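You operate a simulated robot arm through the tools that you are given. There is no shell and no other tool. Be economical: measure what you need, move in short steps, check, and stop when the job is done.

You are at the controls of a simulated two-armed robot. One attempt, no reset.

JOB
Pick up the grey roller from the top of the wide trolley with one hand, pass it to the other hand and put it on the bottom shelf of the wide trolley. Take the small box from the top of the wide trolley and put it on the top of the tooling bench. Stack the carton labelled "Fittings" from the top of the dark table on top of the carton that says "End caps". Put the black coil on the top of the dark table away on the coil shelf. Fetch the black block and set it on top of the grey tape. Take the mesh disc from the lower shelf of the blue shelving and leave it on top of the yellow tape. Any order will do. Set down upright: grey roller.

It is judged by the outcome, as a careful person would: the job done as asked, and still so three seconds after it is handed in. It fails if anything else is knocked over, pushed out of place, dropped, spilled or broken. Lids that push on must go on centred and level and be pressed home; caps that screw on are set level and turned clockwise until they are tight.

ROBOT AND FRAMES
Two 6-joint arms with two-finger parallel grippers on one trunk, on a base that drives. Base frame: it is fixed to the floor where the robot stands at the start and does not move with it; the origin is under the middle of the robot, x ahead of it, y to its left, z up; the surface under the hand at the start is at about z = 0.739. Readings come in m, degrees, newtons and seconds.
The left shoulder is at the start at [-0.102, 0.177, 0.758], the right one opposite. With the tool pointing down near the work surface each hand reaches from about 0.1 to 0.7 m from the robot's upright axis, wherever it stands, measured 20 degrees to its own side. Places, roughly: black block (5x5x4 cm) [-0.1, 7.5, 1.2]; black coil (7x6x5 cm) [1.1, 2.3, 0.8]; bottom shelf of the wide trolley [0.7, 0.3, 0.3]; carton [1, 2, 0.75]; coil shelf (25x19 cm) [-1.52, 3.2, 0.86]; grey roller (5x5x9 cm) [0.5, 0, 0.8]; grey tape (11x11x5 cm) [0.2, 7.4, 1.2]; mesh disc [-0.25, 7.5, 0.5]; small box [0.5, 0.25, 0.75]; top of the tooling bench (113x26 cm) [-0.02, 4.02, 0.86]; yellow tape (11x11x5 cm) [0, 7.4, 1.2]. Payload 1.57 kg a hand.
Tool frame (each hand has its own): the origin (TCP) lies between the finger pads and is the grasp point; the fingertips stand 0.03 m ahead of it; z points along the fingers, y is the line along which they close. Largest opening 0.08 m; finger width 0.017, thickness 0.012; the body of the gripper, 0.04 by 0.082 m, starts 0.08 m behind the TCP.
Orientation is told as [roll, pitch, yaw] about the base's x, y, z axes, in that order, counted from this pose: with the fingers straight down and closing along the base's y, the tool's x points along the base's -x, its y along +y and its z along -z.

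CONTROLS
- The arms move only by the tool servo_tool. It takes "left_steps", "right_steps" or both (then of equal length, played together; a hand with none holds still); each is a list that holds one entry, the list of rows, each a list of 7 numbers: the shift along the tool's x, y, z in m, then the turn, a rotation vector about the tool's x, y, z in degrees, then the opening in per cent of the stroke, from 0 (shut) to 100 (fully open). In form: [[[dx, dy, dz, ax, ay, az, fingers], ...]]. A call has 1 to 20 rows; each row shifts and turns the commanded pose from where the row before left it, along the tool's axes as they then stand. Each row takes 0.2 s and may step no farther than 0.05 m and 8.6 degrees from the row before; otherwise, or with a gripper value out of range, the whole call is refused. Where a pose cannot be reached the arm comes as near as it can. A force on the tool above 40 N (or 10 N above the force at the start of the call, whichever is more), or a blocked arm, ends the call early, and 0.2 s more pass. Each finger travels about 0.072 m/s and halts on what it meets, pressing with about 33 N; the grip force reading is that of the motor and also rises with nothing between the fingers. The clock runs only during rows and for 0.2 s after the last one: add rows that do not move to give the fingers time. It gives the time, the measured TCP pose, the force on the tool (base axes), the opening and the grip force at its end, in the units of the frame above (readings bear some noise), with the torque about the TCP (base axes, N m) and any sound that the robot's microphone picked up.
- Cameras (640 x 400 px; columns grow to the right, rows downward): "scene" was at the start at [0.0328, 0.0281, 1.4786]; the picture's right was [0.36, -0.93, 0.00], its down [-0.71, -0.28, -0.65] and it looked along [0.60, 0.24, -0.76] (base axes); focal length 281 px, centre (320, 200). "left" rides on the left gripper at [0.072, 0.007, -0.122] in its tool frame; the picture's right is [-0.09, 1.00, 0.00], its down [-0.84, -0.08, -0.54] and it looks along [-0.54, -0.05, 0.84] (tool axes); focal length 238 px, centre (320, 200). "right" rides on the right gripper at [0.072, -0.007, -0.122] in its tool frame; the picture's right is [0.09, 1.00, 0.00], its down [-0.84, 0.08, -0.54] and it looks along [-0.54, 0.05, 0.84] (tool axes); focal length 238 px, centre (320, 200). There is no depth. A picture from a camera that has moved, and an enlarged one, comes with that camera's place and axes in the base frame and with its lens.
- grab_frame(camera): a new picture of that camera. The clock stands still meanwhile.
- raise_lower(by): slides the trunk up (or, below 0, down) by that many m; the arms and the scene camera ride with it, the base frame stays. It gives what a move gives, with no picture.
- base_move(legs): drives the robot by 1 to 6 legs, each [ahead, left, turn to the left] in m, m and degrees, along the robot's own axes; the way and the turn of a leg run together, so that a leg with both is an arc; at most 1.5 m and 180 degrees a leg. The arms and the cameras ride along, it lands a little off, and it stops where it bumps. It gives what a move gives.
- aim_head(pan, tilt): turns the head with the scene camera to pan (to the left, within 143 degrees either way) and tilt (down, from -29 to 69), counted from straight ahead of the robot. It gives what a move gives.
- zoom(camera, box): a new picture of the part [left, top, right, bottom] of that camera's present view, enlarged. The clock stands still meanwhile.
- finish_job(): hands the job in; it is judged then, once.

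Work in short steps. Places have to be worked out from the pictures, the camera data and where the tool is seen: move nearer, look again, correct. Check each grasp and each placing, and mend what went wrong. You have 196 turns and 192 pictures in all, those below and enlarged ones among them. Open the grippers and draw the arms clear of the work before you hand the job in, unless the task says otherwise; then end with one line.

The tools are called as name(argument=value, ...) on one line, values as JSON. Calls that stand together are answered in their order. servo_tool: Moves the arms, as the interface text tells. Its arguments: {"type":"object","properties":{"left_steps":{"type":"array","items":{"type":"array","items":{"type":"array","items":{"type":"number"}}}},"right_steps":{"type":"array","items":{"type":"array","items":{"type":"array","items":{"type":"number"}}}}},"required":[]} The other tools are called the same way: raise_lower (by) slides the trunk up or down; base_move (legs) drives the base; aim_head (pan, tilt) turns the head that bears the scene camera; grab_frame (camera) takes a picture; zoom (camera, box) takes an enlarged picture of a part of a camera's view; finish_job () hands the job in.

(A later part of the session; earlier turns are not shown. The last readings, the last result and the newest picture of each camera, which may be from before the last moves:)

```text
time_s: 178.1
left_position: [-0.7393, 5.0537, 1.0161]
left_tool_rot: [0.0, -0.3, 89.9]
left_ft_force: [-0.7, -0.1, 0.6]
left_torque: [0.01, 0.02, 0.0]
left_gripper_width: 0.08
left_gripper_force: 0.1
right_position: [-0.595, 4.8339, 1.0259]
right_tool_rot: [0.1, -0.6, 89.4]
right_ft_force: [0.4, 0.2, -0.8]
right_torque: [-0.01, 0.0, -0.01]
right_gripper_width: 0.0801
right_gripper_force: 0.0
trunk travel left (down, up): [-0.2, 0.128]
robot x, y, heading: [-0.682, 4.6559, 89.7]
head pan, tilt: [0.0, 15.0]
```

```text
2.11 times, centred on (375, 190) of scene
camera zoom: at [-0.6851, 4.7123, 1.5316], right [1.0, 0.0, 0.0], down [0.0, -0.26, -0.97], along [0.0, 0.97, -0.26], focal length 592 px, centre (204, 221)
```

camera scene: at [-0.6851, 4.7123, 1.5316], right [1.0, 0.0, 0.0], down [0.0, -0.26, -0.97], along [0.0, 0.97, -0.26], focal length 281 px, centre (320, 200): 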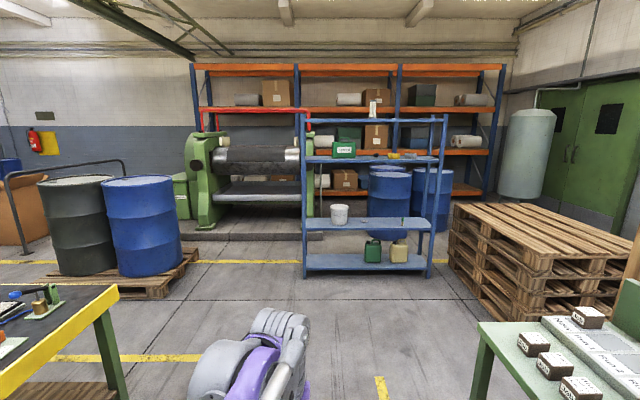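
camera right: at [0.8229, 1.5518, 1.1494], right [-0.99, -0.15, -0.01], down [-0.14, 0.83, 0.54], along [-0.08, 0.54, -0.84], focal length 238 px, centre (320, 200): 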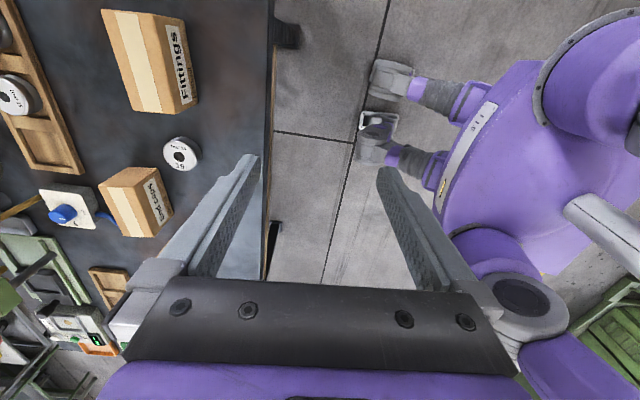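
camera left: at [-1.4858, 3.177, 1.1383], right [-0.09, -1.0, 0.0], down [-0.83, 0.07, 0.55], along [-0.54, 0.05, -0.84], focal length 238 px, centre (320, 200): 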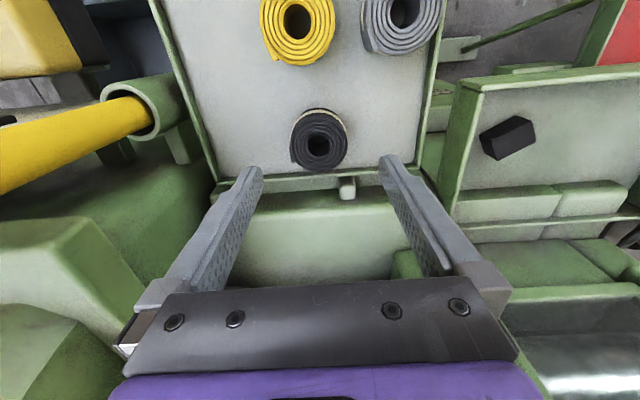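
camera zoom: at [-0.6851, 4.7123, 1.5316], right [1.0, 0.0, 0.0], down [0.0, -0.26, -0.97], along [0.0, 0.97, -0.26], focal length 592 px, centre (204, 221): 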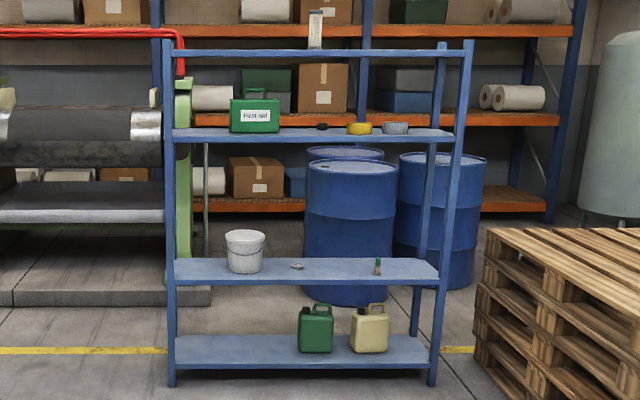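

Clear view: tapes and block on the 1.2 m shelf, the mesh disc on the shelf at ~0.5 m beside a bucket. Drive up in front.

base_move(legs=[[1.45, 0, 0], [0, -0.55, 0.3]])

raise_lower(by=0.128)

aim_head(pan=0, tilt=30)

grab_frame(camera="scene")

```text
time_s: 190.2
left_position: [-0.1891, 6.5028, 1.0154]
left_tool_rot: [-0.1, -0.2, 89.7]
left_ft_force: [0.1, -0.2, -0.6]
left_torque: [0.01, 0.03, 0.03]
left_gripper_width: 0.0797
left_gripper_force: 0.1
right_position: [-0.0442, 6.283, 1.0268]
right_tool_rot: [0.1, -0.6, 89.2]
right_ft_force: [0.3, 0.0, 0.5]
right_torque: [0.02, 0.02, -0.04]
right_gripper_width: 0.0799
right_gripper_force: 0.0
trunk travel left (down, up): [-0.2, 0.128]
robot x, y, heading: [-0.1347, 6.1085, 89.4]
head pan, tilt: [0.0, 15.0]
```

```text
time_s: 191.8
left_position: [-0.1883, 6.5018, 1.1428]
left_tool_rot: [-0.1, -0.3, 89.8]
left_ft_force: [0.4, -0.7, 0.7]
left_torque: [0.02, -0.01, 0.04]
left_gripper_width: 0.0801
left_gripper_force: 0.2
right_position: [-0.0452, 6.2817, 1.1528]
right_tool_rot: [0.1, -0.6, 89.0]
right_ft_force: [0.1, 0.5, 0.3]
right_torque: [-0.03, -0.01, 0.04]
right_gripper_width: 0.0801
right_gripper_force: 0.0
trunk travel left (down, up): [-0.328, 0.0]
robot x, y, heading: [-0.1347, 6.1058, 89.4]
head pan, tilt: [0.0, 15.0]
```

```text
time_s: 192.5
left_position: [-0.1899, 6.5014, 1.1435]
left_tool_rot: [0.1, -0.3, 89.9]
left_ft_force: [0.8, 0.5, 0.5]
left_torque: [0.0, 0.01, 0.01]
left_gripper_width: 0.0803
left_gripper_force: 0.1
right_position: [-0.0447, 6.2822, 1.1533]
right_tool_rot: [0.0, -0.6, 89.2]
right_ft_force: [-0.1, 0.1, 0.2]
right_torque: [0.02, 0.01, 0.01]
right_gripper_width: 0.0801
right_gripper_force: 0.1
trunk travel left (down, up): [-0.328, 0.0]
robot x, y, heading: [-0.1378, 6.1032, 89.8]
head pan, tilt: [0.0, 30.0]
```

```text
103 pictures are left
camera scene: at [-0.1356, 6.1519, 1.6393], right [1.0, -0.01, 0.0], down [0.0, -0.5, -0.87], along [0.01, 0.87, -0.5], focal length 281 px, centre (320, 200)
```

scene: 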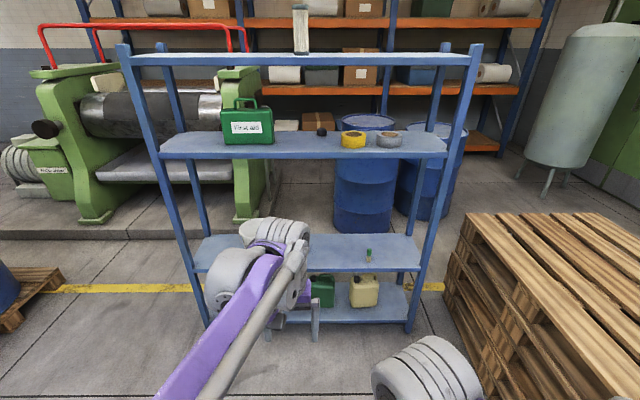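

zoom(camera="scene", box=[220, 90, 460, 180])

zoom(camera="scene", box=[180, 210, 440, 330])

```text
2.67 times, centred on (340, 135) of scene
camera zoom: at [-0.1356, 6.1519, 1.6393], right [1.0, -0.01, 0.0], down [0.0, -0.5, -0.87], along [0.01, 0.87, -0.5], focal length 750 px, centre (267, 373)
```

zoom: 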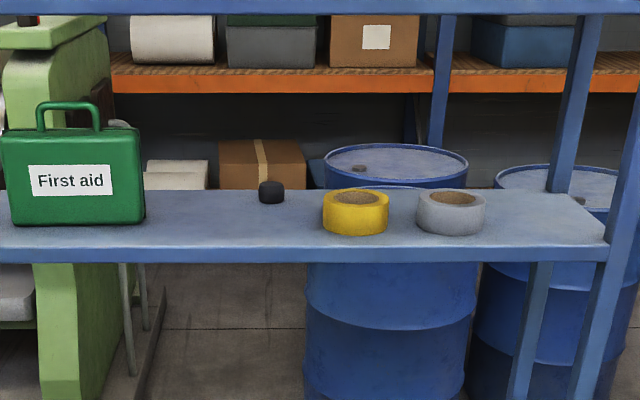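

```text
2.46 times, centred on (310, 270) of scene
camera zoom: at [-0.1356, 6.1519, 1.6393], right [1.0, -0.01, 0.0], down [0.0, -0.5, -0.87], along [0.01, 0.87, -0.5], focal length 692 px, centre (345, 28)
```

zoom: 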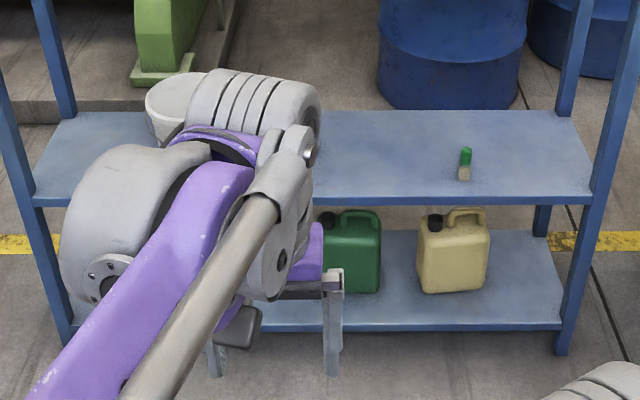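

Estimates: block ≈(-0.113,7.60), yellow tape ≈(0.036,7.45), grey tape ≈(0.20,7.45), shelf front y≈7.33. I tilt the left hand ~52° forward and raise it in front of the shelf.

servo_tool(left_steps=[[[-0.04, 0, 0, 0, 0, 0, 100], [-0.04, 0, 0, 0, 0, 0, 100], [-0.04, 0, 0, 0, 0, 0, 100], [0, 0, 0, 0, -7.43, 0, 100], [0, 0, 0, 0, -7.43, 0, 100], [0, 0, 0, 0, -7.43, 0, 100], [0, 0, 0, 0, -7.43, 0, 100], [0, 0, 0, 0, -7.43, 0, 100], [0, 0, 0, 0, -7.43, 0, 100], [0, 0, 0, 0, -7.42, 0, 100], [-0.0315, 0, -0.0246, 0, 0, 0, 100], [-0.0315, 0, -0.0246, 0, 0, 0, 100], [-0.0315, 0, -0.0246, 0, 0, 0, 100], [-0.0315, 0, -0.0246, 0, 0, 0, 100], [0, 0, 0, 0, 0, 0, 100]]])

grab_frame(camera="left")

```text
time_s: 195.7
left_position: [-0.1891, 6.6218, 1.3041]
left_tool_rot: [-0.1, -52.3, 89.7]
left_ft_force: [-0.2, 0.2, -0.1]
left_torque: [-0.01, 0.03, 0.0]
left_gripper_width: 0.0801
left_gripper_force: 0.0
right_position: [-0.0447, 6.2821, 1.1534]
right_tool_rot: [0.1, -0.6, 89.2]
right_ft_force: [-0.3, -0.6, 0.6]
right_torque: [-0.04, 0.05, 0.01]
right_gripper_width: 0.0798
right_gripper_force: 0.0
trunk travel left (down, up): [-0.328, 0.0]
robot x, y, heading: [-0.138, 6.1061, 89.4]
head pan, tilt: [0.0, 30.0]
```

```text
100 pictures are left
camera left: at [-0.1954, 6.4799, 1.3218], right [-1.0, 0.06, 0.07], down [0.08, 0.08, 0.99], along [0.05, 0.99, -0.09], focal length 238 px, centre (320, 200)
```

left: 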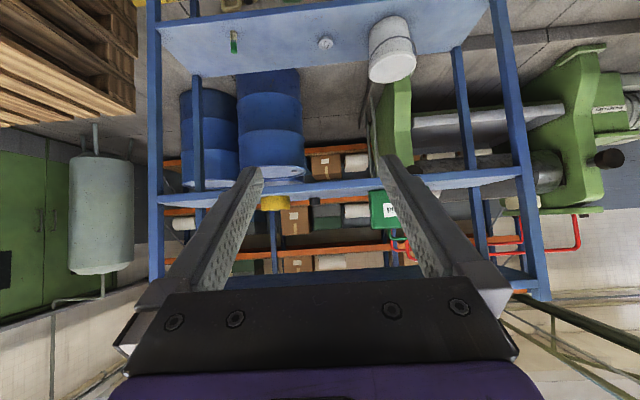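

Shelf height ≈1.2 confirmed. Drive ahead 0.62 and 7.5 cm right.

base_move(legs=[[0.62, -0.08, 0.6]])

grab_frame(camera="left")

grab_frame(camera="scene")

```text
time_s: 199.2
left_position: [-0.1146, 7.2306, 1.3035]
left_tool_rot: [0.0, -52.3, 90.6]
left_ft_force: [-0.1, 0.0, 0.1]
left_torque: [-0.03, 0.01, 0.02]
left_gripper_width: 0.0801
left_gripper_force: 0.0
right_position: [0.0335, 6.8946, 1.1529]
right_tool_rot: [0.1, -0.6, 90.1]
right_ft_force: [0.4, -0.3, -0.8]
right_torque: [0.0, 0.01, 0.01]
right_gripper_width: 0.0801
right_gripper_force: 0.2
trunk travel left (down, up): [-0.328, 0.0]
robot x, y, heading: [-0.054, 6.7148, 90.3]
head pan, tilt: [0.0, 30.0]
```

```text
99 pictures are left
camera left: at [-0.1188, 7.09, 1.3213], right [-1.0, 0.05, 0.07], down [0.08, 0.08, 0.99], along [0.04, 1.0, -0.09], focal length 238 px, centre (320, 200)
```

left: 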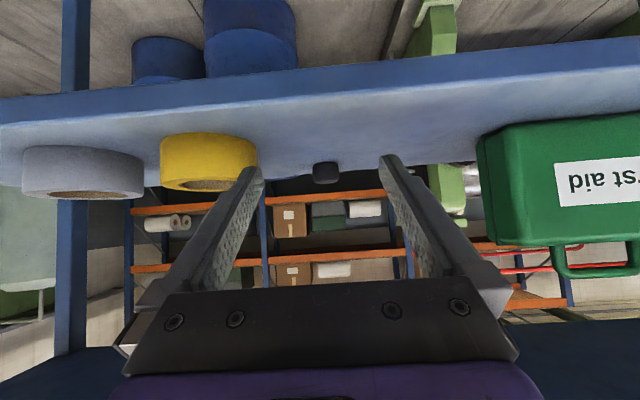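

```text
98 pictures are left
camera scene: at [-0.0548, 6.763, 1.6391], right [1.0, 0.01, 0.0], down [0.0, -0.5, -0.87], along [-0.01, 0.87, -0.5], focal length 281 px, centre (320, 200)
```

scene: 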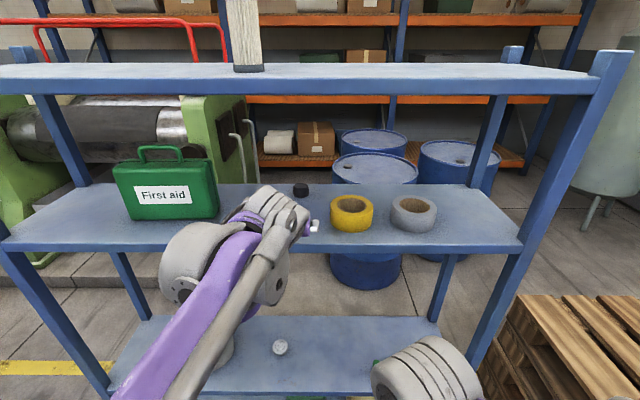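

zoom(camera="left", box=[260, 120, 400, 207])

zoom(camera="scene", box=[260, 160, 460, 285])

```text
4.57 times, centred on (330, 164) of left
camera zoom: at [-0.1188, 7.09, 1.3213], right [-1.0, 0.05, 0.07], down [0.08, 0.08, 0.99], along [0.04, 1.0, -0.09], focal length 1090 px, centre (274, 367)
```

zoom: 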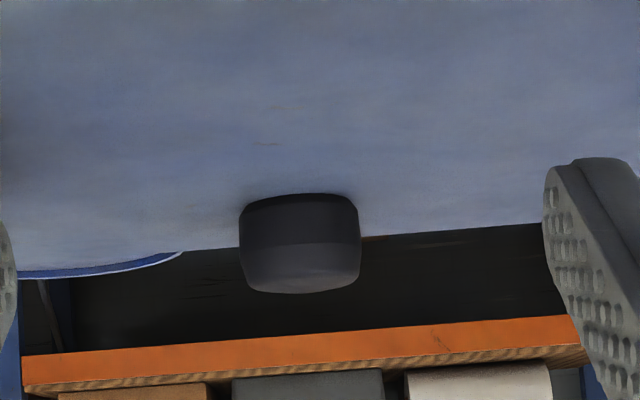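

```text
3.20 times, centred on (360, 222) of scene
camera zoom: at [-0.0548, 6.763, 1.6391], right [1.0, 0.01, 0.0], down [0.0, -0.5, -0.87], along [-0.01, 0.87, -0.5], focal length 900 px, centre (192, 128)
```

zoom: 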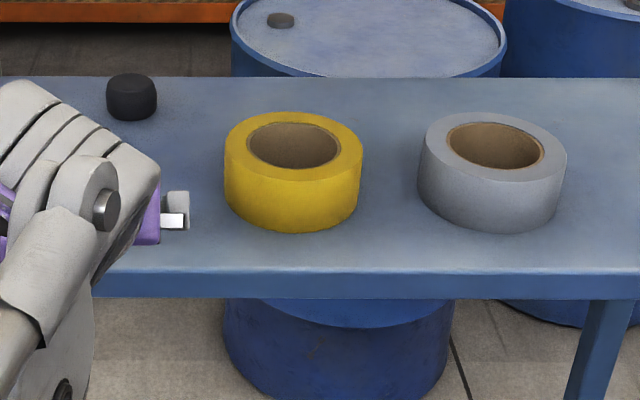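

Triangulation suggests shelf top ≈1.22 and block centre ≈(-0.117,7.53). Drive 0.2 m ahead (hand at z 1.30) and measure again.

base_move(legs=[[0.19, 0, -0.3]])

grab_frame(camera="left")

grab_frame(camera="scene")

```text
time_s: 200.8
left_position: [-0.1121, 7.4183, 1.3043]
left_tool_rot: [-0.1, -52.2, 90.3]
left_ft_force: [-0.5, -0.5, -0.5]
left_torque: [-0.02, -0.02, -0.02]
left_gripper_width: 0.0799
left_gripper_force: 0.1
right_position: [0.0349, 7.0821, 1.1532]
right_tool_rot: [0.2, -0.6, 89.6]
right_ft_force: [-0.2, -0.7, 0.4]
right_torque: [0.0, 0.01, -0.01]
right_gripper_width: 0.0801
right_gripper_force: 0.0
trunk travel left (down, up): [-0.328, 0.0]
robot x, y, heading: [-0.0541, 6.9069, 89.8]
head pan, tilt: [0.0, 30.0]
```

```text
95 pictures are left
camera left: at [-0.1171, 7.2786, 1.3211], right [-1.0, 0.05, 0.07], down [0.08, 0.08, 0.99], along [0.05, 0.99, -0.09], focal length 238 px, centre (320, 200)
```

left: 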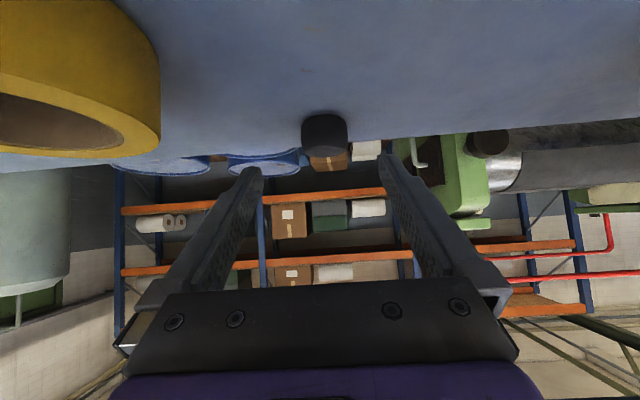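

```text
94 pictures are left
camera scene: at [-0.055, 6.9513, 1.639], right [1.0, 0.0, 0.0], down [0.0, -0.5, -0.87], along [0.0, 0.87, -0.5], focal length 281 px, centre (320, 200)
```

scene: 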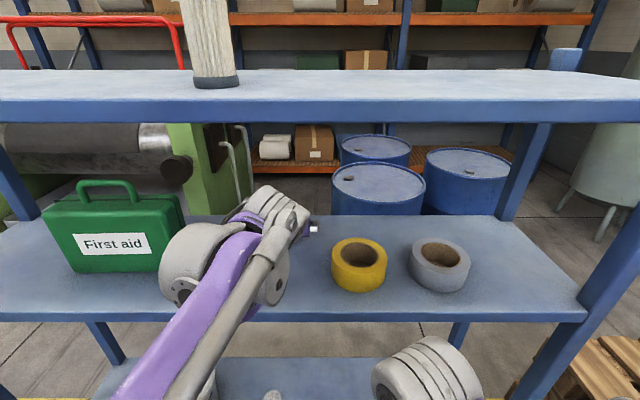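

Two views agree: shelf z≈1.22, block centre ≈(-0.117,7.525). Approach along the tool axis with fingers open.

servo_tool(left_steps=[[[-0.0247, 0.005, 0, 0, 0, 0, 100], [0, 0, 0.035, 0, 0, 0, 100], [0, 0, 0.035, 0, 0, 0, 100], [0, 0, 0.025, 0, 0, 0, 100], [0, 0, 0, 0, 0, 0, 100]]])

grab_frame(camera="left")

```text
time_s: 201.9
left_position: [-0.1175, 7.5083, 1.2657]
left_tool_rot: [-0.1, -52.3, 90.2]
left_ft_force: [0.7, 0.0, 0.3]
left_torque: [0.0, 0.0, 0.01]
left_gripper_width: 0.08
left_gripper_force: 0.0
right_position: [0.0348, 7.0827, 1.154]
right_tool_rot: [0.1, -0.5, 89.5]
right_ft_force: [0.5, 0.1, -0.5]
right_torque: [0.01, -0.02, -0.01]
right_gripper_width: 0.08
right_gripper_force: 0.0
trunk travel left (down, up): [-0.328, 0.0]
robot x, y, heading: [-0.0559, 6.9042, 90.0]
head pan, tilt: [0.0, 30.0]
```

```text
93 pictures are left
camera left: at [-0.1224, 7.3677, 1.2828], right [-1.0, 0.05, 0.07], down [0.08, 0.08, 0.99], along [0.05, 1.0, -0.09], focal length 238 px, centre (320, 200)
```

left: 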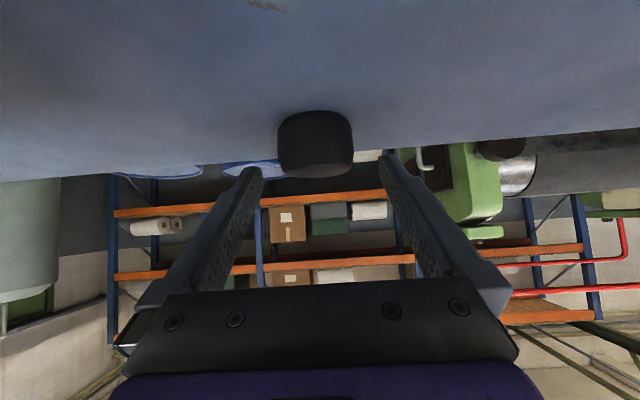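

servo_tool(left_steps=[[[0, -0.002, 0.013, 0, 0, 0, 100], [0, 0, 0.0126, 0, 0, 0, 100], [0, 0, 0, 0, 0, 0, 80], [0, 0, 0, 0, 0, 0, 50], [0, 0, 0, 0, 0, 0, 20], [0, 0, 0, 0, 0, 0, 0], [0, 0, 0, 0, 0, 0, 0]]])

grab_frame(camera="left")

```text
time_s: 203.6
left_position: [-0.1152, 7.5297, 1.2489]
left_tool_rot: [-0.2, -52.3, 90.3]
left_ft_force: [-0.6, 0.1, 1.6]
left_torque: [-0.04, -0.03, -0.02]
left_gripper_width: 0.0451
left_gripper_force: 33.6
right_position: [0.0355, 7.0841, 1.1534]
right_tool_rot: [0.1, -0.6, 89.7]
right_ft_force: [0.5, -0.1, -0.3]
right_torque: [0.02, 0.01, -0.04]
right_gripper_width: 0.0799
right_gripper_force: 0.1
trunk travel left (down, up): [-0.328, 0.0]
robot x, y, heading: [-0.0531, 6.9057, 89.9]
head pan, tilt: [0.0, 30.0]
```

```text
92 pictures are left
camera left: at [-0.1201, 7.3891, 1.2672], right [-1.0, 0.05, 0.07], down [0.08, 0.08, 0.99], along [0.05, 1.0, -0.09], focal length 238 px, centre (320, 200)
```

left: 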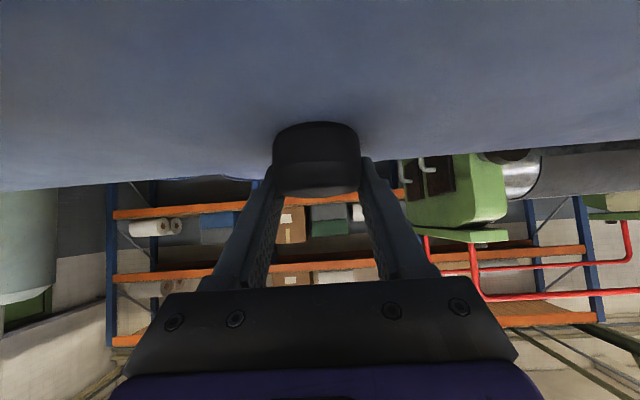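

Block gripped (45 mm). Withdraw along the tool axis, up and out, then check.

servo_tool(left_steps=[[[-0.006, 0, -0.004, 0, 0, 0, 0], [0, 0, -0.03, 0, 0, 0, 0], [0, 0, -0.04, 0, 0, 0, 0], [0, 0, -0.04, 0, 0, 0, 0], [0, 0, -0.04, 0, 0, 0, 0], [0, 0, 0, 0, 0, 0, 0]]])

base_move(legs=[[0, -0.296, 0.1]])

grab_frame(camera="left")

grab_frame(camera="scene")

```text
time_s: 204.9
left_position: [-0.1148, 7.415, 1.3487]
left_tool_rot: [-0.1, -52.2, 90.1]
left_ft_force: [0.1, 1.2, -0.6]
left_torque: [0.0, 0.01, 0.01]
left_gripper_width: 0.0451
left_gripper_force: 33.1
right_position: [0.0353, 7.0835, 1.1527]
right_tool_rot: [0.1, -0.4, 89.6]
right_ft_force: [0.4, 0.1, -0.5]
right_torque: [-0.05, 0.02, -0.02]
right_gripper_width: 0.0799
right_gripper_force: 0.0
trunk travel left (down, up): [-0.328, 0.0]
robot x, y, heading: [-0.0557, 6.905, 90.0]
head pan, tilt: [0.0, 30.0]
```

```text
time_s: 208.1
left_position: [0.1789, 7.4154, 1.3474]
left_tool_rot: [-0.2, -52.3, 90.5]
left_ft_force: [-0.2, 0.7, -0.4]
left_torque: [0.0, 0.02, 0.0]
left_gripper_width: 0.0447
left_gripper_force: 32.7
right_position: [0.3302, 7.0857, 1.1534]
right_tool_rot: [0.1, -0.5, 89.8]
right_ft_force: [0.6, -0.3, 0.0]
right_torque: [0.02, 0.02, -0.04]
right_gripper_width: 0.0799
right_gripper_force: 0.1
trunk travel left (down, up): [-0.328, 0.0]
robot x, y, heading: [0.2383, 6.9044, 90.2]
head pan, tilt: [0.0, 30.0]
```

```text
91 pictures are left
camera left: at [0.1734, 7.2744, 1.3655], right [-1.0, 0.05, 0.07], down [0.08, 0.08, 0.99], along [0.04, 1.0, -0.09], focal length 238 px, centre (320, 200)
```

left: 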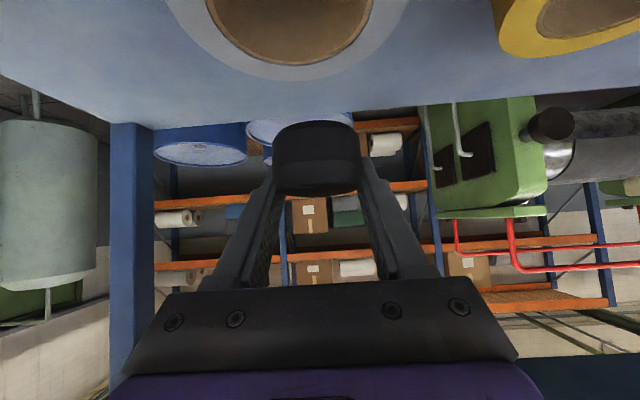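

```text
90 pictures are left
camera scene: at [0.2407, 6.9532, 1.6392], right [1.0, 0.0, 0.0], down [0.0, -0.5, -0.87], along [0.0, 0.87, -0.5], focal length 281 px, centre (320, 200)
```

scene: 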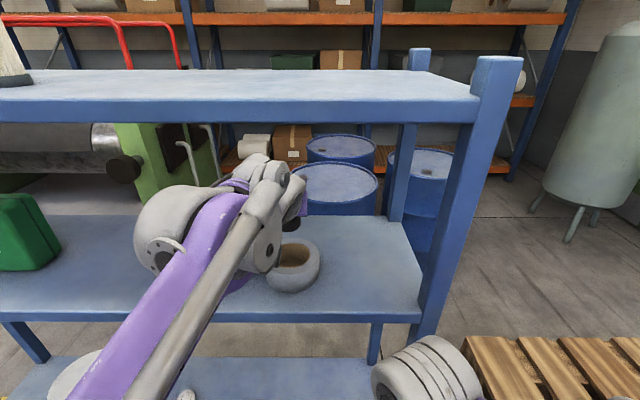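

Block hangs near the grey tape (centre ≈(0.188,7.372), top ≈1.27). I need to see whether the tape's core is hollow.

zoom(camera="scene", box=[230, 210, 350, 310])

zoom(camera="left", box=[150, 0, 450, 150])

```text
4.00 times, centred on (290, 260) of scene
camera zoom: at [0.2407, 6.9532, 1.6392], right [1.0, 0.0, 0.0], down [0.0, -0.5, -0.87], along [0.0, 0.87, -0.5], focal length 1124 px, centre (440, -40)
```

zoom: 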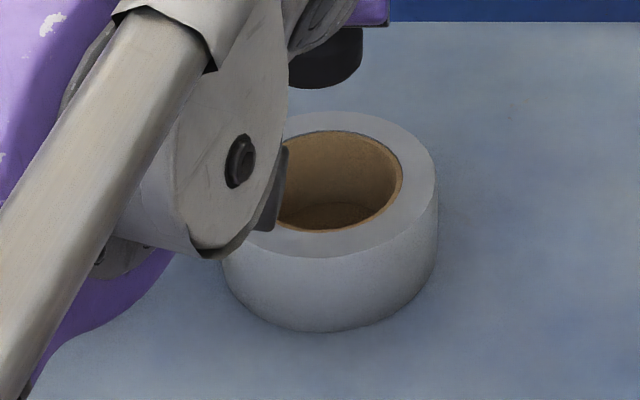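

```text
2.13 times, centred on (300, 75) of left
camera zoom: at [0.1734, 7.2744, 1.3655], right [-1.0, 0.05, 0.07], down [0.08, 0.08, 0.99], along [0.04, 1.0, -0.09], focal length 508 px, centre (363, 467)
```

zoom: 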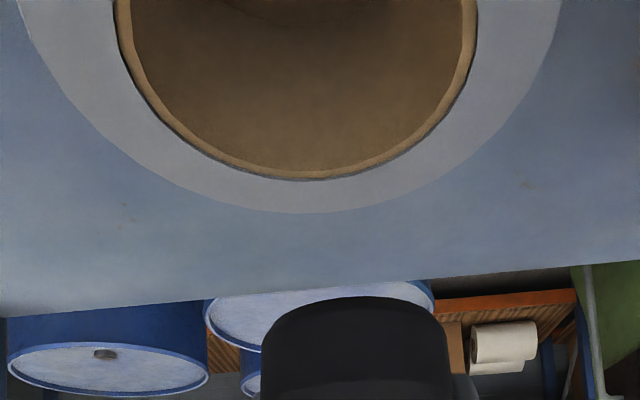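

The core is hollow (Ø≈7.5 cm) so a 5 cm block would drop in; it must rest on the rim. I place it centred on the far part of the rim: block centre at ≈(0.189, 7.417). Lower to just above.

servo_tool(left_steps=[[[-0.003, -0.01, 0.004, 0, 0, 0, 0], [0.0126, 0, 0.0098, 0, 0, 0, 0], [0.0126, 0, 0.0098, 0, 0, 0, 0], [0, 0, 0, 0, 0, 0, 0]]])

grab_frame(camera="left")

zoom(camera="scene", box=[230, 210, 350, 310])

```text
time_s: 209.1
left_position: [0.1891, 7.4197, 1.3157]
left_tool_rot: [-0.1, -52.3, 90.6]
left_ft_force: [0.4, 0.3, -0.9]
left_torque: [0.01, 0.01, 0.01]
left_gripper_width: 0.0447
left_gripper_force: 32.9
right_position: [0.3313, 7.0855, 1.1541]
right_tool_rot: [0.2, -0.6, 89.9]
right_ft_force: [-0.6, -1.2, -1.7]
right_torque: [0.02, 0.01, 0.03]
right_gripper_width: 0.0801
right_gripper_force: 0.1
trunk travel left (down, up): [-0.328, 0.0]
robot x, y, heading: [0.243, 6.9063, 90.5]
head pan, tilt: [0.0, 30.0]
```

```text
87 pictures are left
camera left: at [0.1836, 7.2793, 1.334], right [-1.0, 0.05, 0.07], down [0.08, 0.08, 0.99], along [0.04, 1.0, -0.09], focal length 238 px, centre (320, 200)
```

left: 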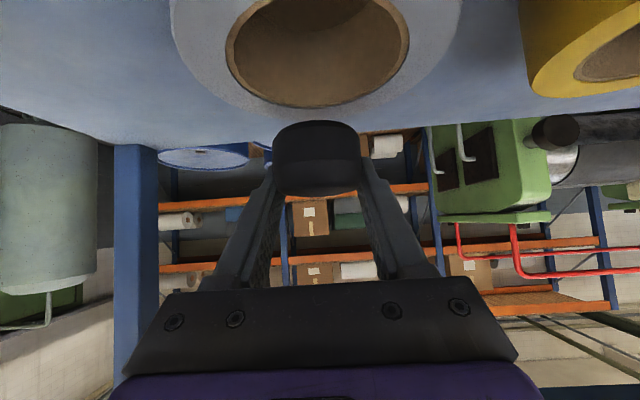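

```text
4.00 times, centred on (290, 260) of scene
camera zoom: at [0.2408, 6.9533, 1.6392], right [1.0, 0.0, 0.0], down [0.0, -0.5, -0.87], along [0.0, 0.87, -0.5], focal length 1124 px, centre (440, -40)
```

zoom: 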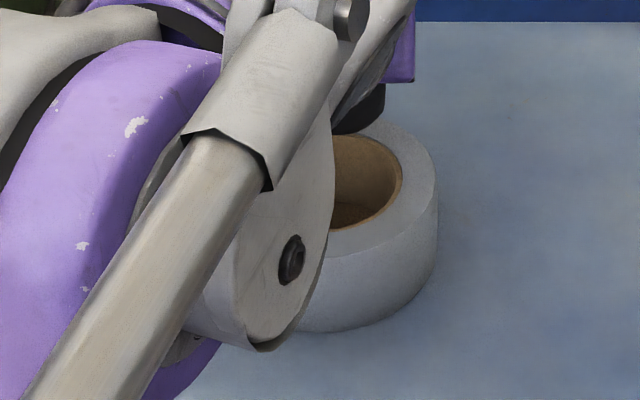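

Aligned. Lower in small steps to contact.

servo_tool(left_steps=[[[0.0091, 0, 0.0045, 0, 0, 0, 0], [0.0024, 0, 0.0018, 0, 0, 0, 0], [0.0016, 0, 0.0012, 0, 0, 0, 0], [0, 0, 0, 0, 0, 0, 0]]])

```text
time_s: 210.1
left_position: [0.1882, 7.4192, 1.3001]
left_tool_rot: [0.0, -52.3, 90.5]
left_ft_force: [-0.3, -0.2, -1.4]
left_torque: [0.0, -0.01, 0.01]
left_gripper_width: 0.0447
left_gripper_force: 33.4
right_position: [0.3303, 7.0846, 1.1536]
right_tool_rot: [0.2, -0.6, 89.9]
right_ft_force: [0.7, -0.1, 0.3]
right_torque: [-0.02, 0.0, 0.0]
right_gripper_width: 0.08
right_gripper_force: 0.0
trunk travel left (down, up): [-0.328, 0.0]
robot x, y, heading: [0.243, 6.9048, 90.5]
head pan, tilt: [0.0, 30.0]
```

servo_tool(left_steps=[[[0.0016, 0, 0.0012, 0, 0, 0, 0], [0.0016, 0, 0.0012, 0, 0, 0, 0], [0, 0, 0, 0, 0, 0, 0]]])

grab_frame(camera="left")

```text
time_s: 210.9
left_position: [0.1873, 7.4184, 1.2983]
left_tool_rot: [-0.1, -52.5, 90.5]
left_ft_force: [-0.2, 4.9, 19.1]
left_torque: [-0.16, -0.31, 0.08]
left_gripper_width: 0.0447
left_gripper_force: 33.0
right_position: [0.3296, 7.0839, 1.1528]
right_tool_rot: [0.0, -0.7, 90.0]
right_ft_force: [0.0, -0.3, 0.0]
right_torque: [0.02, 0.02, 0.01]
right_gripper_width: 0.0799
right_gripper_force: 0.0
trunk travel left (down, up): [-0.328, 0.0]
robot x, y, heading: [0.2423, 6.9046, 90.3]
head pan, tilt: [0.0, 30.0]
```

```text
85 pictures are left
camera left: at [0.1835, 7.2773, 1.3154], right [-1.0, 0.05, 0.07], down [0.08, 0.08, 0.99], along [0.04, 1.0, -0.08], focal length 238 px, centre (320, 200)
```

left: 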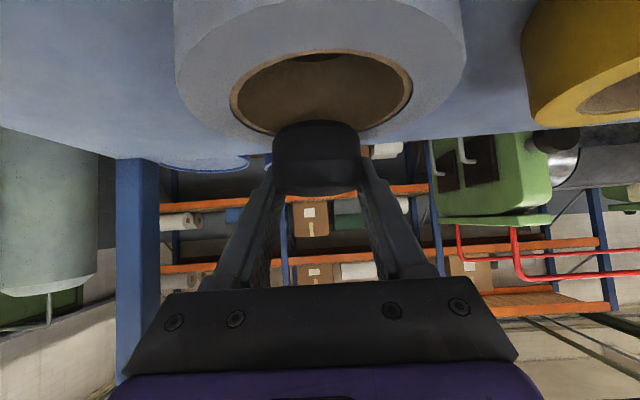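

Contact (19 N) with the block seated on the far rim. Relieve, open, and check before withdrawing.

servo_tool(left_steps=[[[-0.0012, 0, -0.0009, 0, 0, 0, 0], [0, 0, 0, 0, 0, 0, 0], [0, 0, 0, 0, 0, 0, 65], [0, 0, 0, 0, 0, 0, 80], [0, 0, 0, 0, 0, 0, 90], [0, 0, 0, 0, 0, 0, 90]]])

grab_frame(camera="left")

```text
time_s: 212.3
left_position: [0.1884, 7.4169, 1.299]
left_tool_rot: [-0.1, -52.3, 90.6]
left_ft_force: [-0.1, 0.1, 0.4]
left_torque: [-0.01, 0.0, -0.01]
left_gripper_width: 0.0721
left_gripper_force: 0.0
right_position: [0.33, 7.0846, 1.1536]
right_tool_rot: [0.0, -0.6, 90.0]
right_ft_force: [-0.7, 0.9, -0.5]
right_torque: [0.0, -0.04, -0.01]
right_gripper_width: 0.0802
right_gripper_force: 0.0
trunk travel left (down, up): [-0.328, 0.0]
robot x, y, heading: [0.2426, 6.9052, 90.4]
head pan, tilt: [0.0, 30.0]
```

```text
84 pictures are left
camera left: at [0.1837, 7.2773, 1.3157], right [-1.0, 0.05, 0.07], down [0.08, 0.08, 0.99], along [0.04, 1.0, -0.09], focal length 238 px, centre (320, 200)
```

left: 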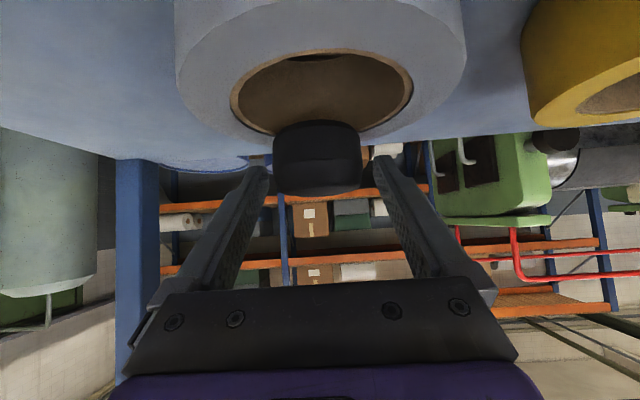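

The block stays put on the rim. Withdraw along the tool axis.

servo_tool(left_steps=[[[0, 0, -0.03, 0, 0, 0, 95], [0, 0, -0.04, 0, 0, 0, 100], [0, 0, -0.04, 0, 0, 0, 100], [0, 0, 0, 0, 0, 0, 100]]])

grab_frame(camera="left")

zoom(camera="scene", box=[180, 170, 420, 320])

```text
time_s: 213.3
left_position: [0.1868, 7.3299, 1.3657]
left_tool_rot: [-0.1, -52.3, 90.5]
left_ft_force: [-0.4, 1.4, -0.3]
left_torque: [0.03, 0.01, 0.0]
left_gripper_width: 0.08
left_gripper_force: 0.1
right_position: [0.3304, 7.0838, 1.1532]
right_tool_rot: [0.1, -0.5, 89.9]
right_ft_force: [0.0, 0.7, 0.2]
right_torque: [-0.05, 0.01, -0.02]
right_gripper_width: 0.0802
right_gripper_force: 0.1
trunk travel left (down, up): [-0.328, 0.0]
robot x, y, heading: [0.2427, 6.9027, 90.5]
head pan, tilt: [0.0, 30.0]
```

```text
83 pictures are left
camera left: at [0.1817, 7.1904, 1.3834], right [-1.0, 0.05, 0.07], down [0.08, 0.08, 0.99], along [0.04, 1.0, -0.09], focal length 238 px, centre (320, 200)
```

left: 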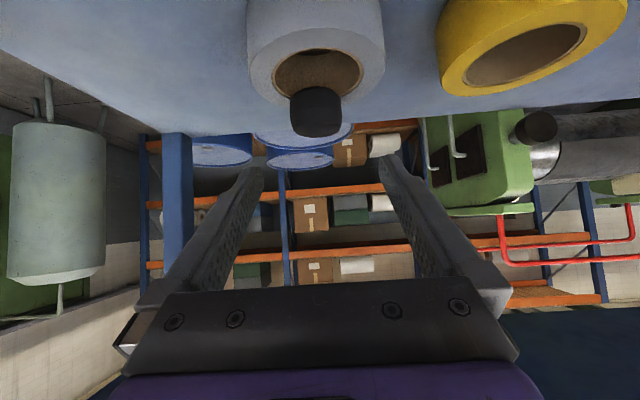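

```text
2.67 times, centred on (300, 245) of scene
camera zoom: at [0.241, 6.9537, 1.6392], right [1.0, 0.0, 0.0], down [0.0, -0.5, -0.87], along [0.0, 0.87, -0.5], focal length 750 px, centre (373, 80)
```

zoom: 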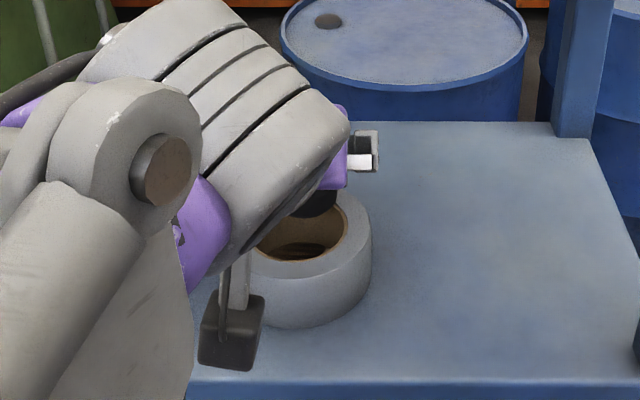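

Block rests on the grey tape's rim. Next the mesh disc: back off, shift left, and look at the lower shelf.

base_move(legs=[[-0.4, 0, -0.5], [0, 0.43, 0]])

aim_head(pan=-20, tilt=40)

grab_frame(camera="scene")

grab_frame(camera="left")

```text
time_s: 219.7
left_position: [-0.2395, 6.9381, 1.3657]
left_tool_rot: [-0.1, -52.3, 90.2]
left_ft_force: [-0.1, -0.4, 0.0]
left_torque: [-0.03, 0.02, -0.02]
left_gripper_width: 0.0797
left_gripper_force: 0.1
right_position: [-0.0964, 6.6907, 1.1531]
right_tool_rot: [0.1, -0.7, 89.6]
right_ft_force: [1.0, -0.2, -0.6]
right_torque: [0.01, 0.03, -0.02]
right_gripper_width: 0.0798
right_gripper_force: 0.0
trunk travel left (down, up): [-0.328, 0.0]
robot x, y, heading: [-0.1834, 6.5131, 89.9]
head pan, tilt: [0.0, 30.0]
```

```text
time_s: 220.5
left_position: [-0.239, 6.9373, 1.3656]
left_tool_rot: [0.0, -52.3, 90.3]
left_ft_force: [-0.2, -0.3, 0.6]
left_torque: [0.03, -0.01, -0.03]
left_gripper_width: 0.0797
left_gripper_force: 0.1
right_position: [-0.0964, 6.6899, 1.1537]
right_tool_rot: [0.1, -0.6, 89.6]
right_ft_force: [0.1, -0.5, -0.4]
right_torque: [0.03, 0.02, 0.0]
right_gripper_width: 0.0799
right_gripper_force: 0.1
trunk travel left (down, up): [-0.328, 0.0]
robot x, y, heading: [-0.1891, 6.5106, 89.8]
head pan, tilt: [-20.0, 40.0]
```

```text
81 pictures are left
camera scene: at [-0.1575, 6.5488, 1.6239], right [0.94, -0.34, 0.0], down [-0.22, -0.6, -0.77], along [0.26, 0.72, -0.64], focal length 281 px, centre (320, 200)
```

scene: 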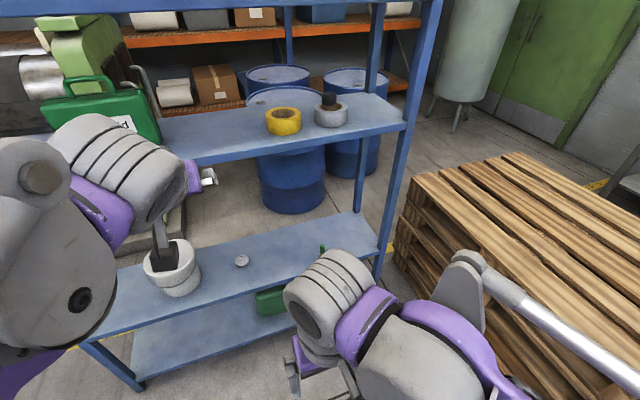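

```text
80 pictures are left
camera left: at [-0.2444, 6.7968, 1.3832], right [-1.0, 0.05, 0.07], down [0.08, 0.08, 0.99], along [0.05, 0.99, -0.09], focal length 238 px, centre (320, 200)
```

left: 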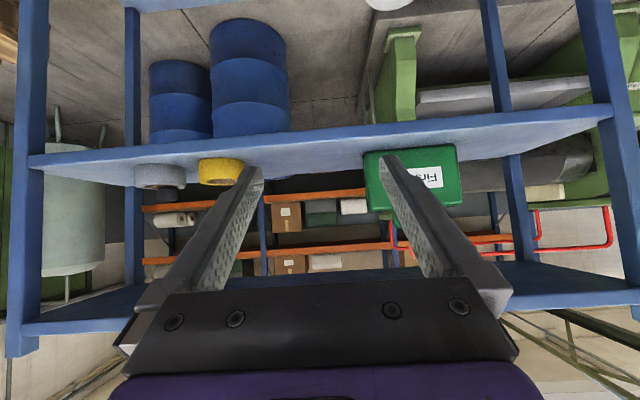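

zoom(camera="scene", box=[130, 200, 370, 340])

zoom(camera="scene", box=[240, 70, 380, 160])

```text
2.67 times, centred on (250, 270) of scene
camera zoom: at [-0.1575, 6.5488, 1.6239], right [0.94, -0.34, 0.0], down [-0.22, -0.6, -0.77], along [0.26, 0.72, -0.64], focal length 750 px, centre (507, 13)
```

zoom: 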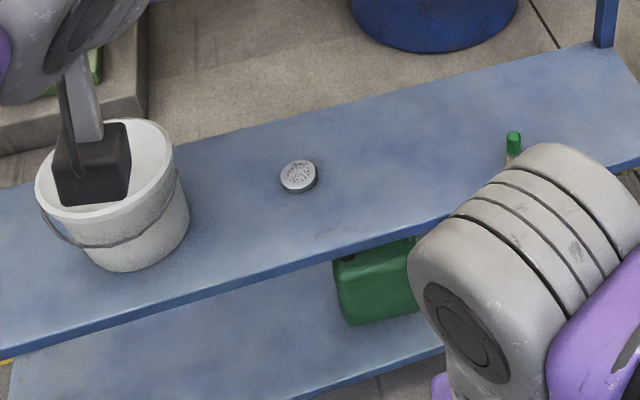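

```text
4.44 times, centred on (310, 115) of scene
camera zoom: at [-0.1575, 6.5488, 1.6239], right [0.94, -0.34, 0.0], down [-0.22, -0.6, -0.77], along [0.26, 0.72, -0.64], focal length 1250 px, centre (364, 578)
```

zoom: 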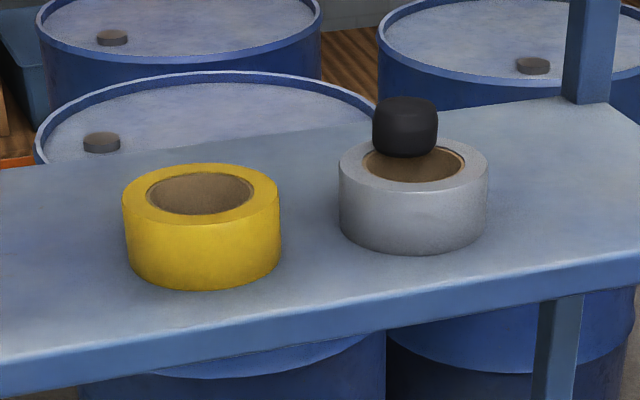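

Block is seated well. The mesh disc is a ~6.5 cm puck at ≈(-0.223,7.474), z≈0.53. Lower the trunk and change the tilt to 40°, then lower the hand in front of the shelf.

raise_lower(by=-0.328)

servo_tool(left_steps=[[[0, 0, 0, 0, 6.15, 0, 100], [0, 0, 0, 0, 6.15, 0, 100], [0.026, 0, 0.031, 0, 0, 0, 100], [0.026, 0, 0.031, 0, 0, 0, 100], [0.026, 0, 0.031, 0, 0, 0, 100], [0.026, 0, 0.031, 0, 0, 0, 100], [0.026, 0, 0.031, 0, 0, 0, 100], [0.026, 0, 0.031, 0, 0, 0, 100], [0.026, 0, 0.031, 0, 0, 0, 100], [0.026, 0, 0.031, 0, 0, 0, 100], [0.026, 0, 0.031, 0, 0, 0, 100], [0, 0, 0, 0, 0, 0, 100]]])

grab_frame(camera="left")

grab_frame(camera="scene")

```text
time_s: 223.8
left_position: [-0.239, 6.9376, 1.0387]
left_tool_rot: [-0.1, -52.3, 90.2]
left_ft_force: [1.1, 0.5, 0.3]
left_torque: [-0.01, 0.02, 0.02]
left_gripper_width: 0.08
left_gripper_force: 0.0
right_position: [-0.0964, 6.689, 0.8266]
right_tool_rot: [0.2, -0.5, 89.7]
right_ft_force: [0.7, -0.6, -0.4]
right_torque: [0.0, 0.0, 0.01]
right_gripper_width: 0.0798
right_gripper_force: 0.0
trunk travel left (down, up): [0.0, 0.328]
robot x, y, heading: [-0.1854, 6.5096, 90.1]
head pan, tilt: [-20.0, 40.0]
```

```text
time_s: 226.4
left_position: [-0.2386, 6.9367, 0.6757]
left_tool_rot: [-0.1, -40.0, 90.2]
left_ft_force: [-0.2, -0.6, 1.5]
left_torque: [-0.01, 0.0, 0.01]
left_gripper_width: 0.08
left_gripper_force: 0.1
right_position: [-0.0962, 6.6908, 0.8249]
right_tool_rot: [0.1, -0.6, 89.6]
right_ft_force: [1.0, -1.1, 0.0]
right_torque: [0.01, 0.02, 0.02]
right_gripper_width: 0.0799
right_gripper_force: 0.1
trunk travel left (down, up): [0.0, 0.328]
robot x, y, heading: [-0.1892, 6.5141, 89.9]
head pan, tilt: [-20.0, 40.0]
```

```text
77 pictures are left
camera left: at [-0.2446, 6.8049, 0.7218], right [-1.0, 0.07, 0.06], down [0.08, 0.29, 0.95], along [0.05, 0.95, -0.3], focal length 238 px, centre (320, 200)
```

left: 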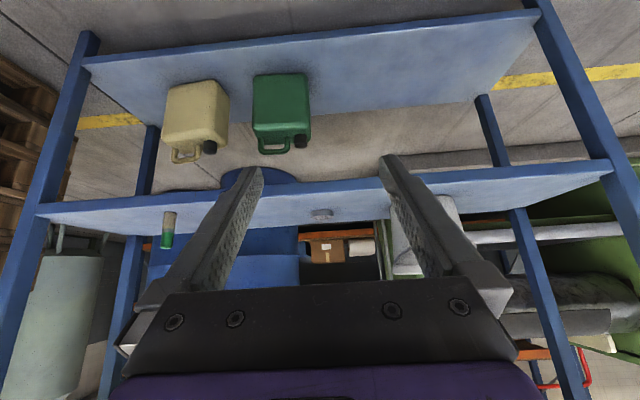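

```text
76 pictures are left
camera scene: at [-0.1575, 6.6016, 1.2908], right [0.94, -0.34, 0.0], down [-0.22, -0.6, -0.77], along [0.26, 0.72, -0.64], focal length 281 px, centre (320, 200)
```

scene: 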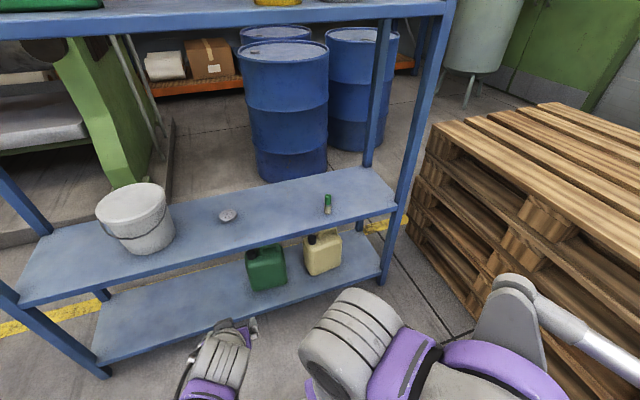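

base_move(legs=[[0.36, -0.018, 0]])

grab_frame(camera="left")

grab_frame(camera="scene")

```text
time_s: 228.7
left_position: [-0.2219, 7.3025, 0.6734]
left_tool_rot: [-0.1, -39.9, 90.4]
left_ft_force: [0.8, -0.1, 1.0]
left_torque: [0.0, 0.02, 0.0]
left_gripper_width: 0.0801
left_gripper_force: 0.1
right_position: [-0.0782, 7.0546, 0.8251]
right_tool_rot: [0.0, -0.5, 89.7]
right_ft_force: [-0.3, -0.3, 0.7]
right_torque: [-0.05, -0.02, 0.01]
right_gripper_width: 0.0799
right_gripper_force: 0.0
trunk travel left (down, up): [0.0, 0.328]
robot x, y, heading: [-0.1726, 6.8748, 89.9]
head pan, tilt: [-20.0, 40.0]
```

```text
75 pictures are left
camera left: at [-0.2272, 7.168, 0.7222], right [-1.0, 0.07, 0.06], down [0.08, 0.29, 0.95], along [0.05, 0.95, -0.3], focal length 238 px, centre (320, 200)
```

left: 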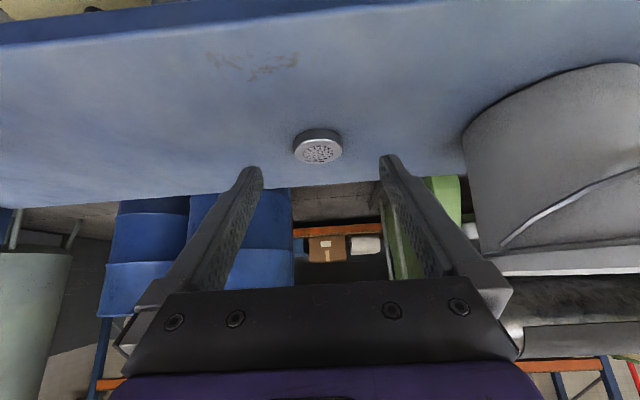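

```text
74 pictures are left
camera scene: at [-0.1397, 6.9651, 1.2908], right [0.94, -0.34, 0.0], down [-0.22, -0.6, -0.77], along [0.26, 0.72, -0.64], focal length 281 px, centre (320, 200)
```

scene: 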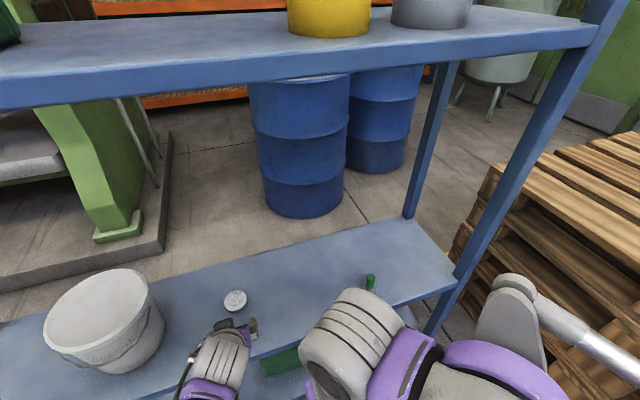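

zoom(camera="left", box=[270, 110, 370, 180])

zoom(camera="scene", box=[190, 270, 290, 340])

```text
5.71 times, centred on (320, 145) of left
camera zoom: at [-0.2272, 7.168, 0.7222], right [-1.0, 0.07, 0.06], down [0.08, 0.29, 0.95], along [0.05, 0.95, -0.3], focal length 1362 px, centre (320, 514)
```

zoom: 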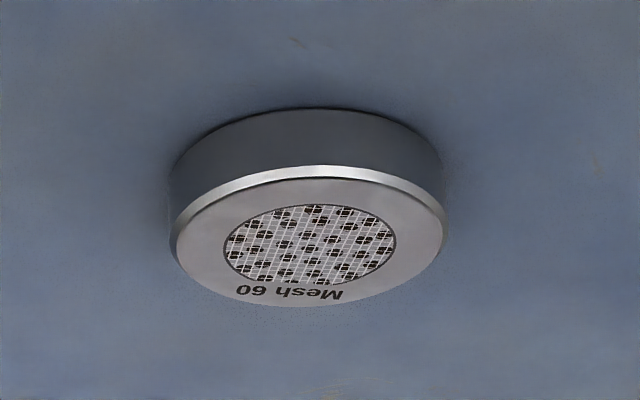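

```text
5.71 times, centred on (240, 305) of scene
camera zoom: at [-0.1397, 6.9651, 1.2908], right [0.94, -0.34, 0.0], down [-0.22, -0.6, -0.77], along [0.26, 0.72, -0.64], focal length 1606 px, centre (777, -400)
```

zoom: 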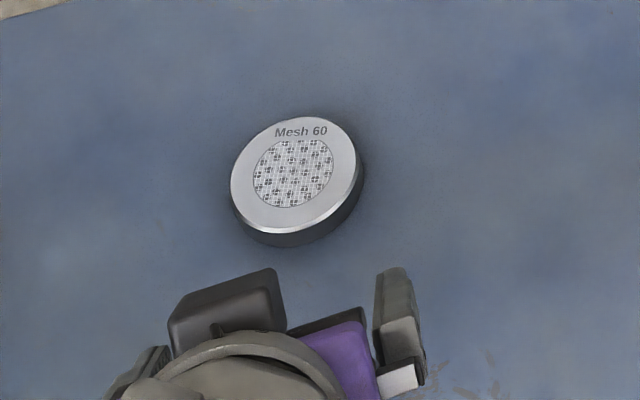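

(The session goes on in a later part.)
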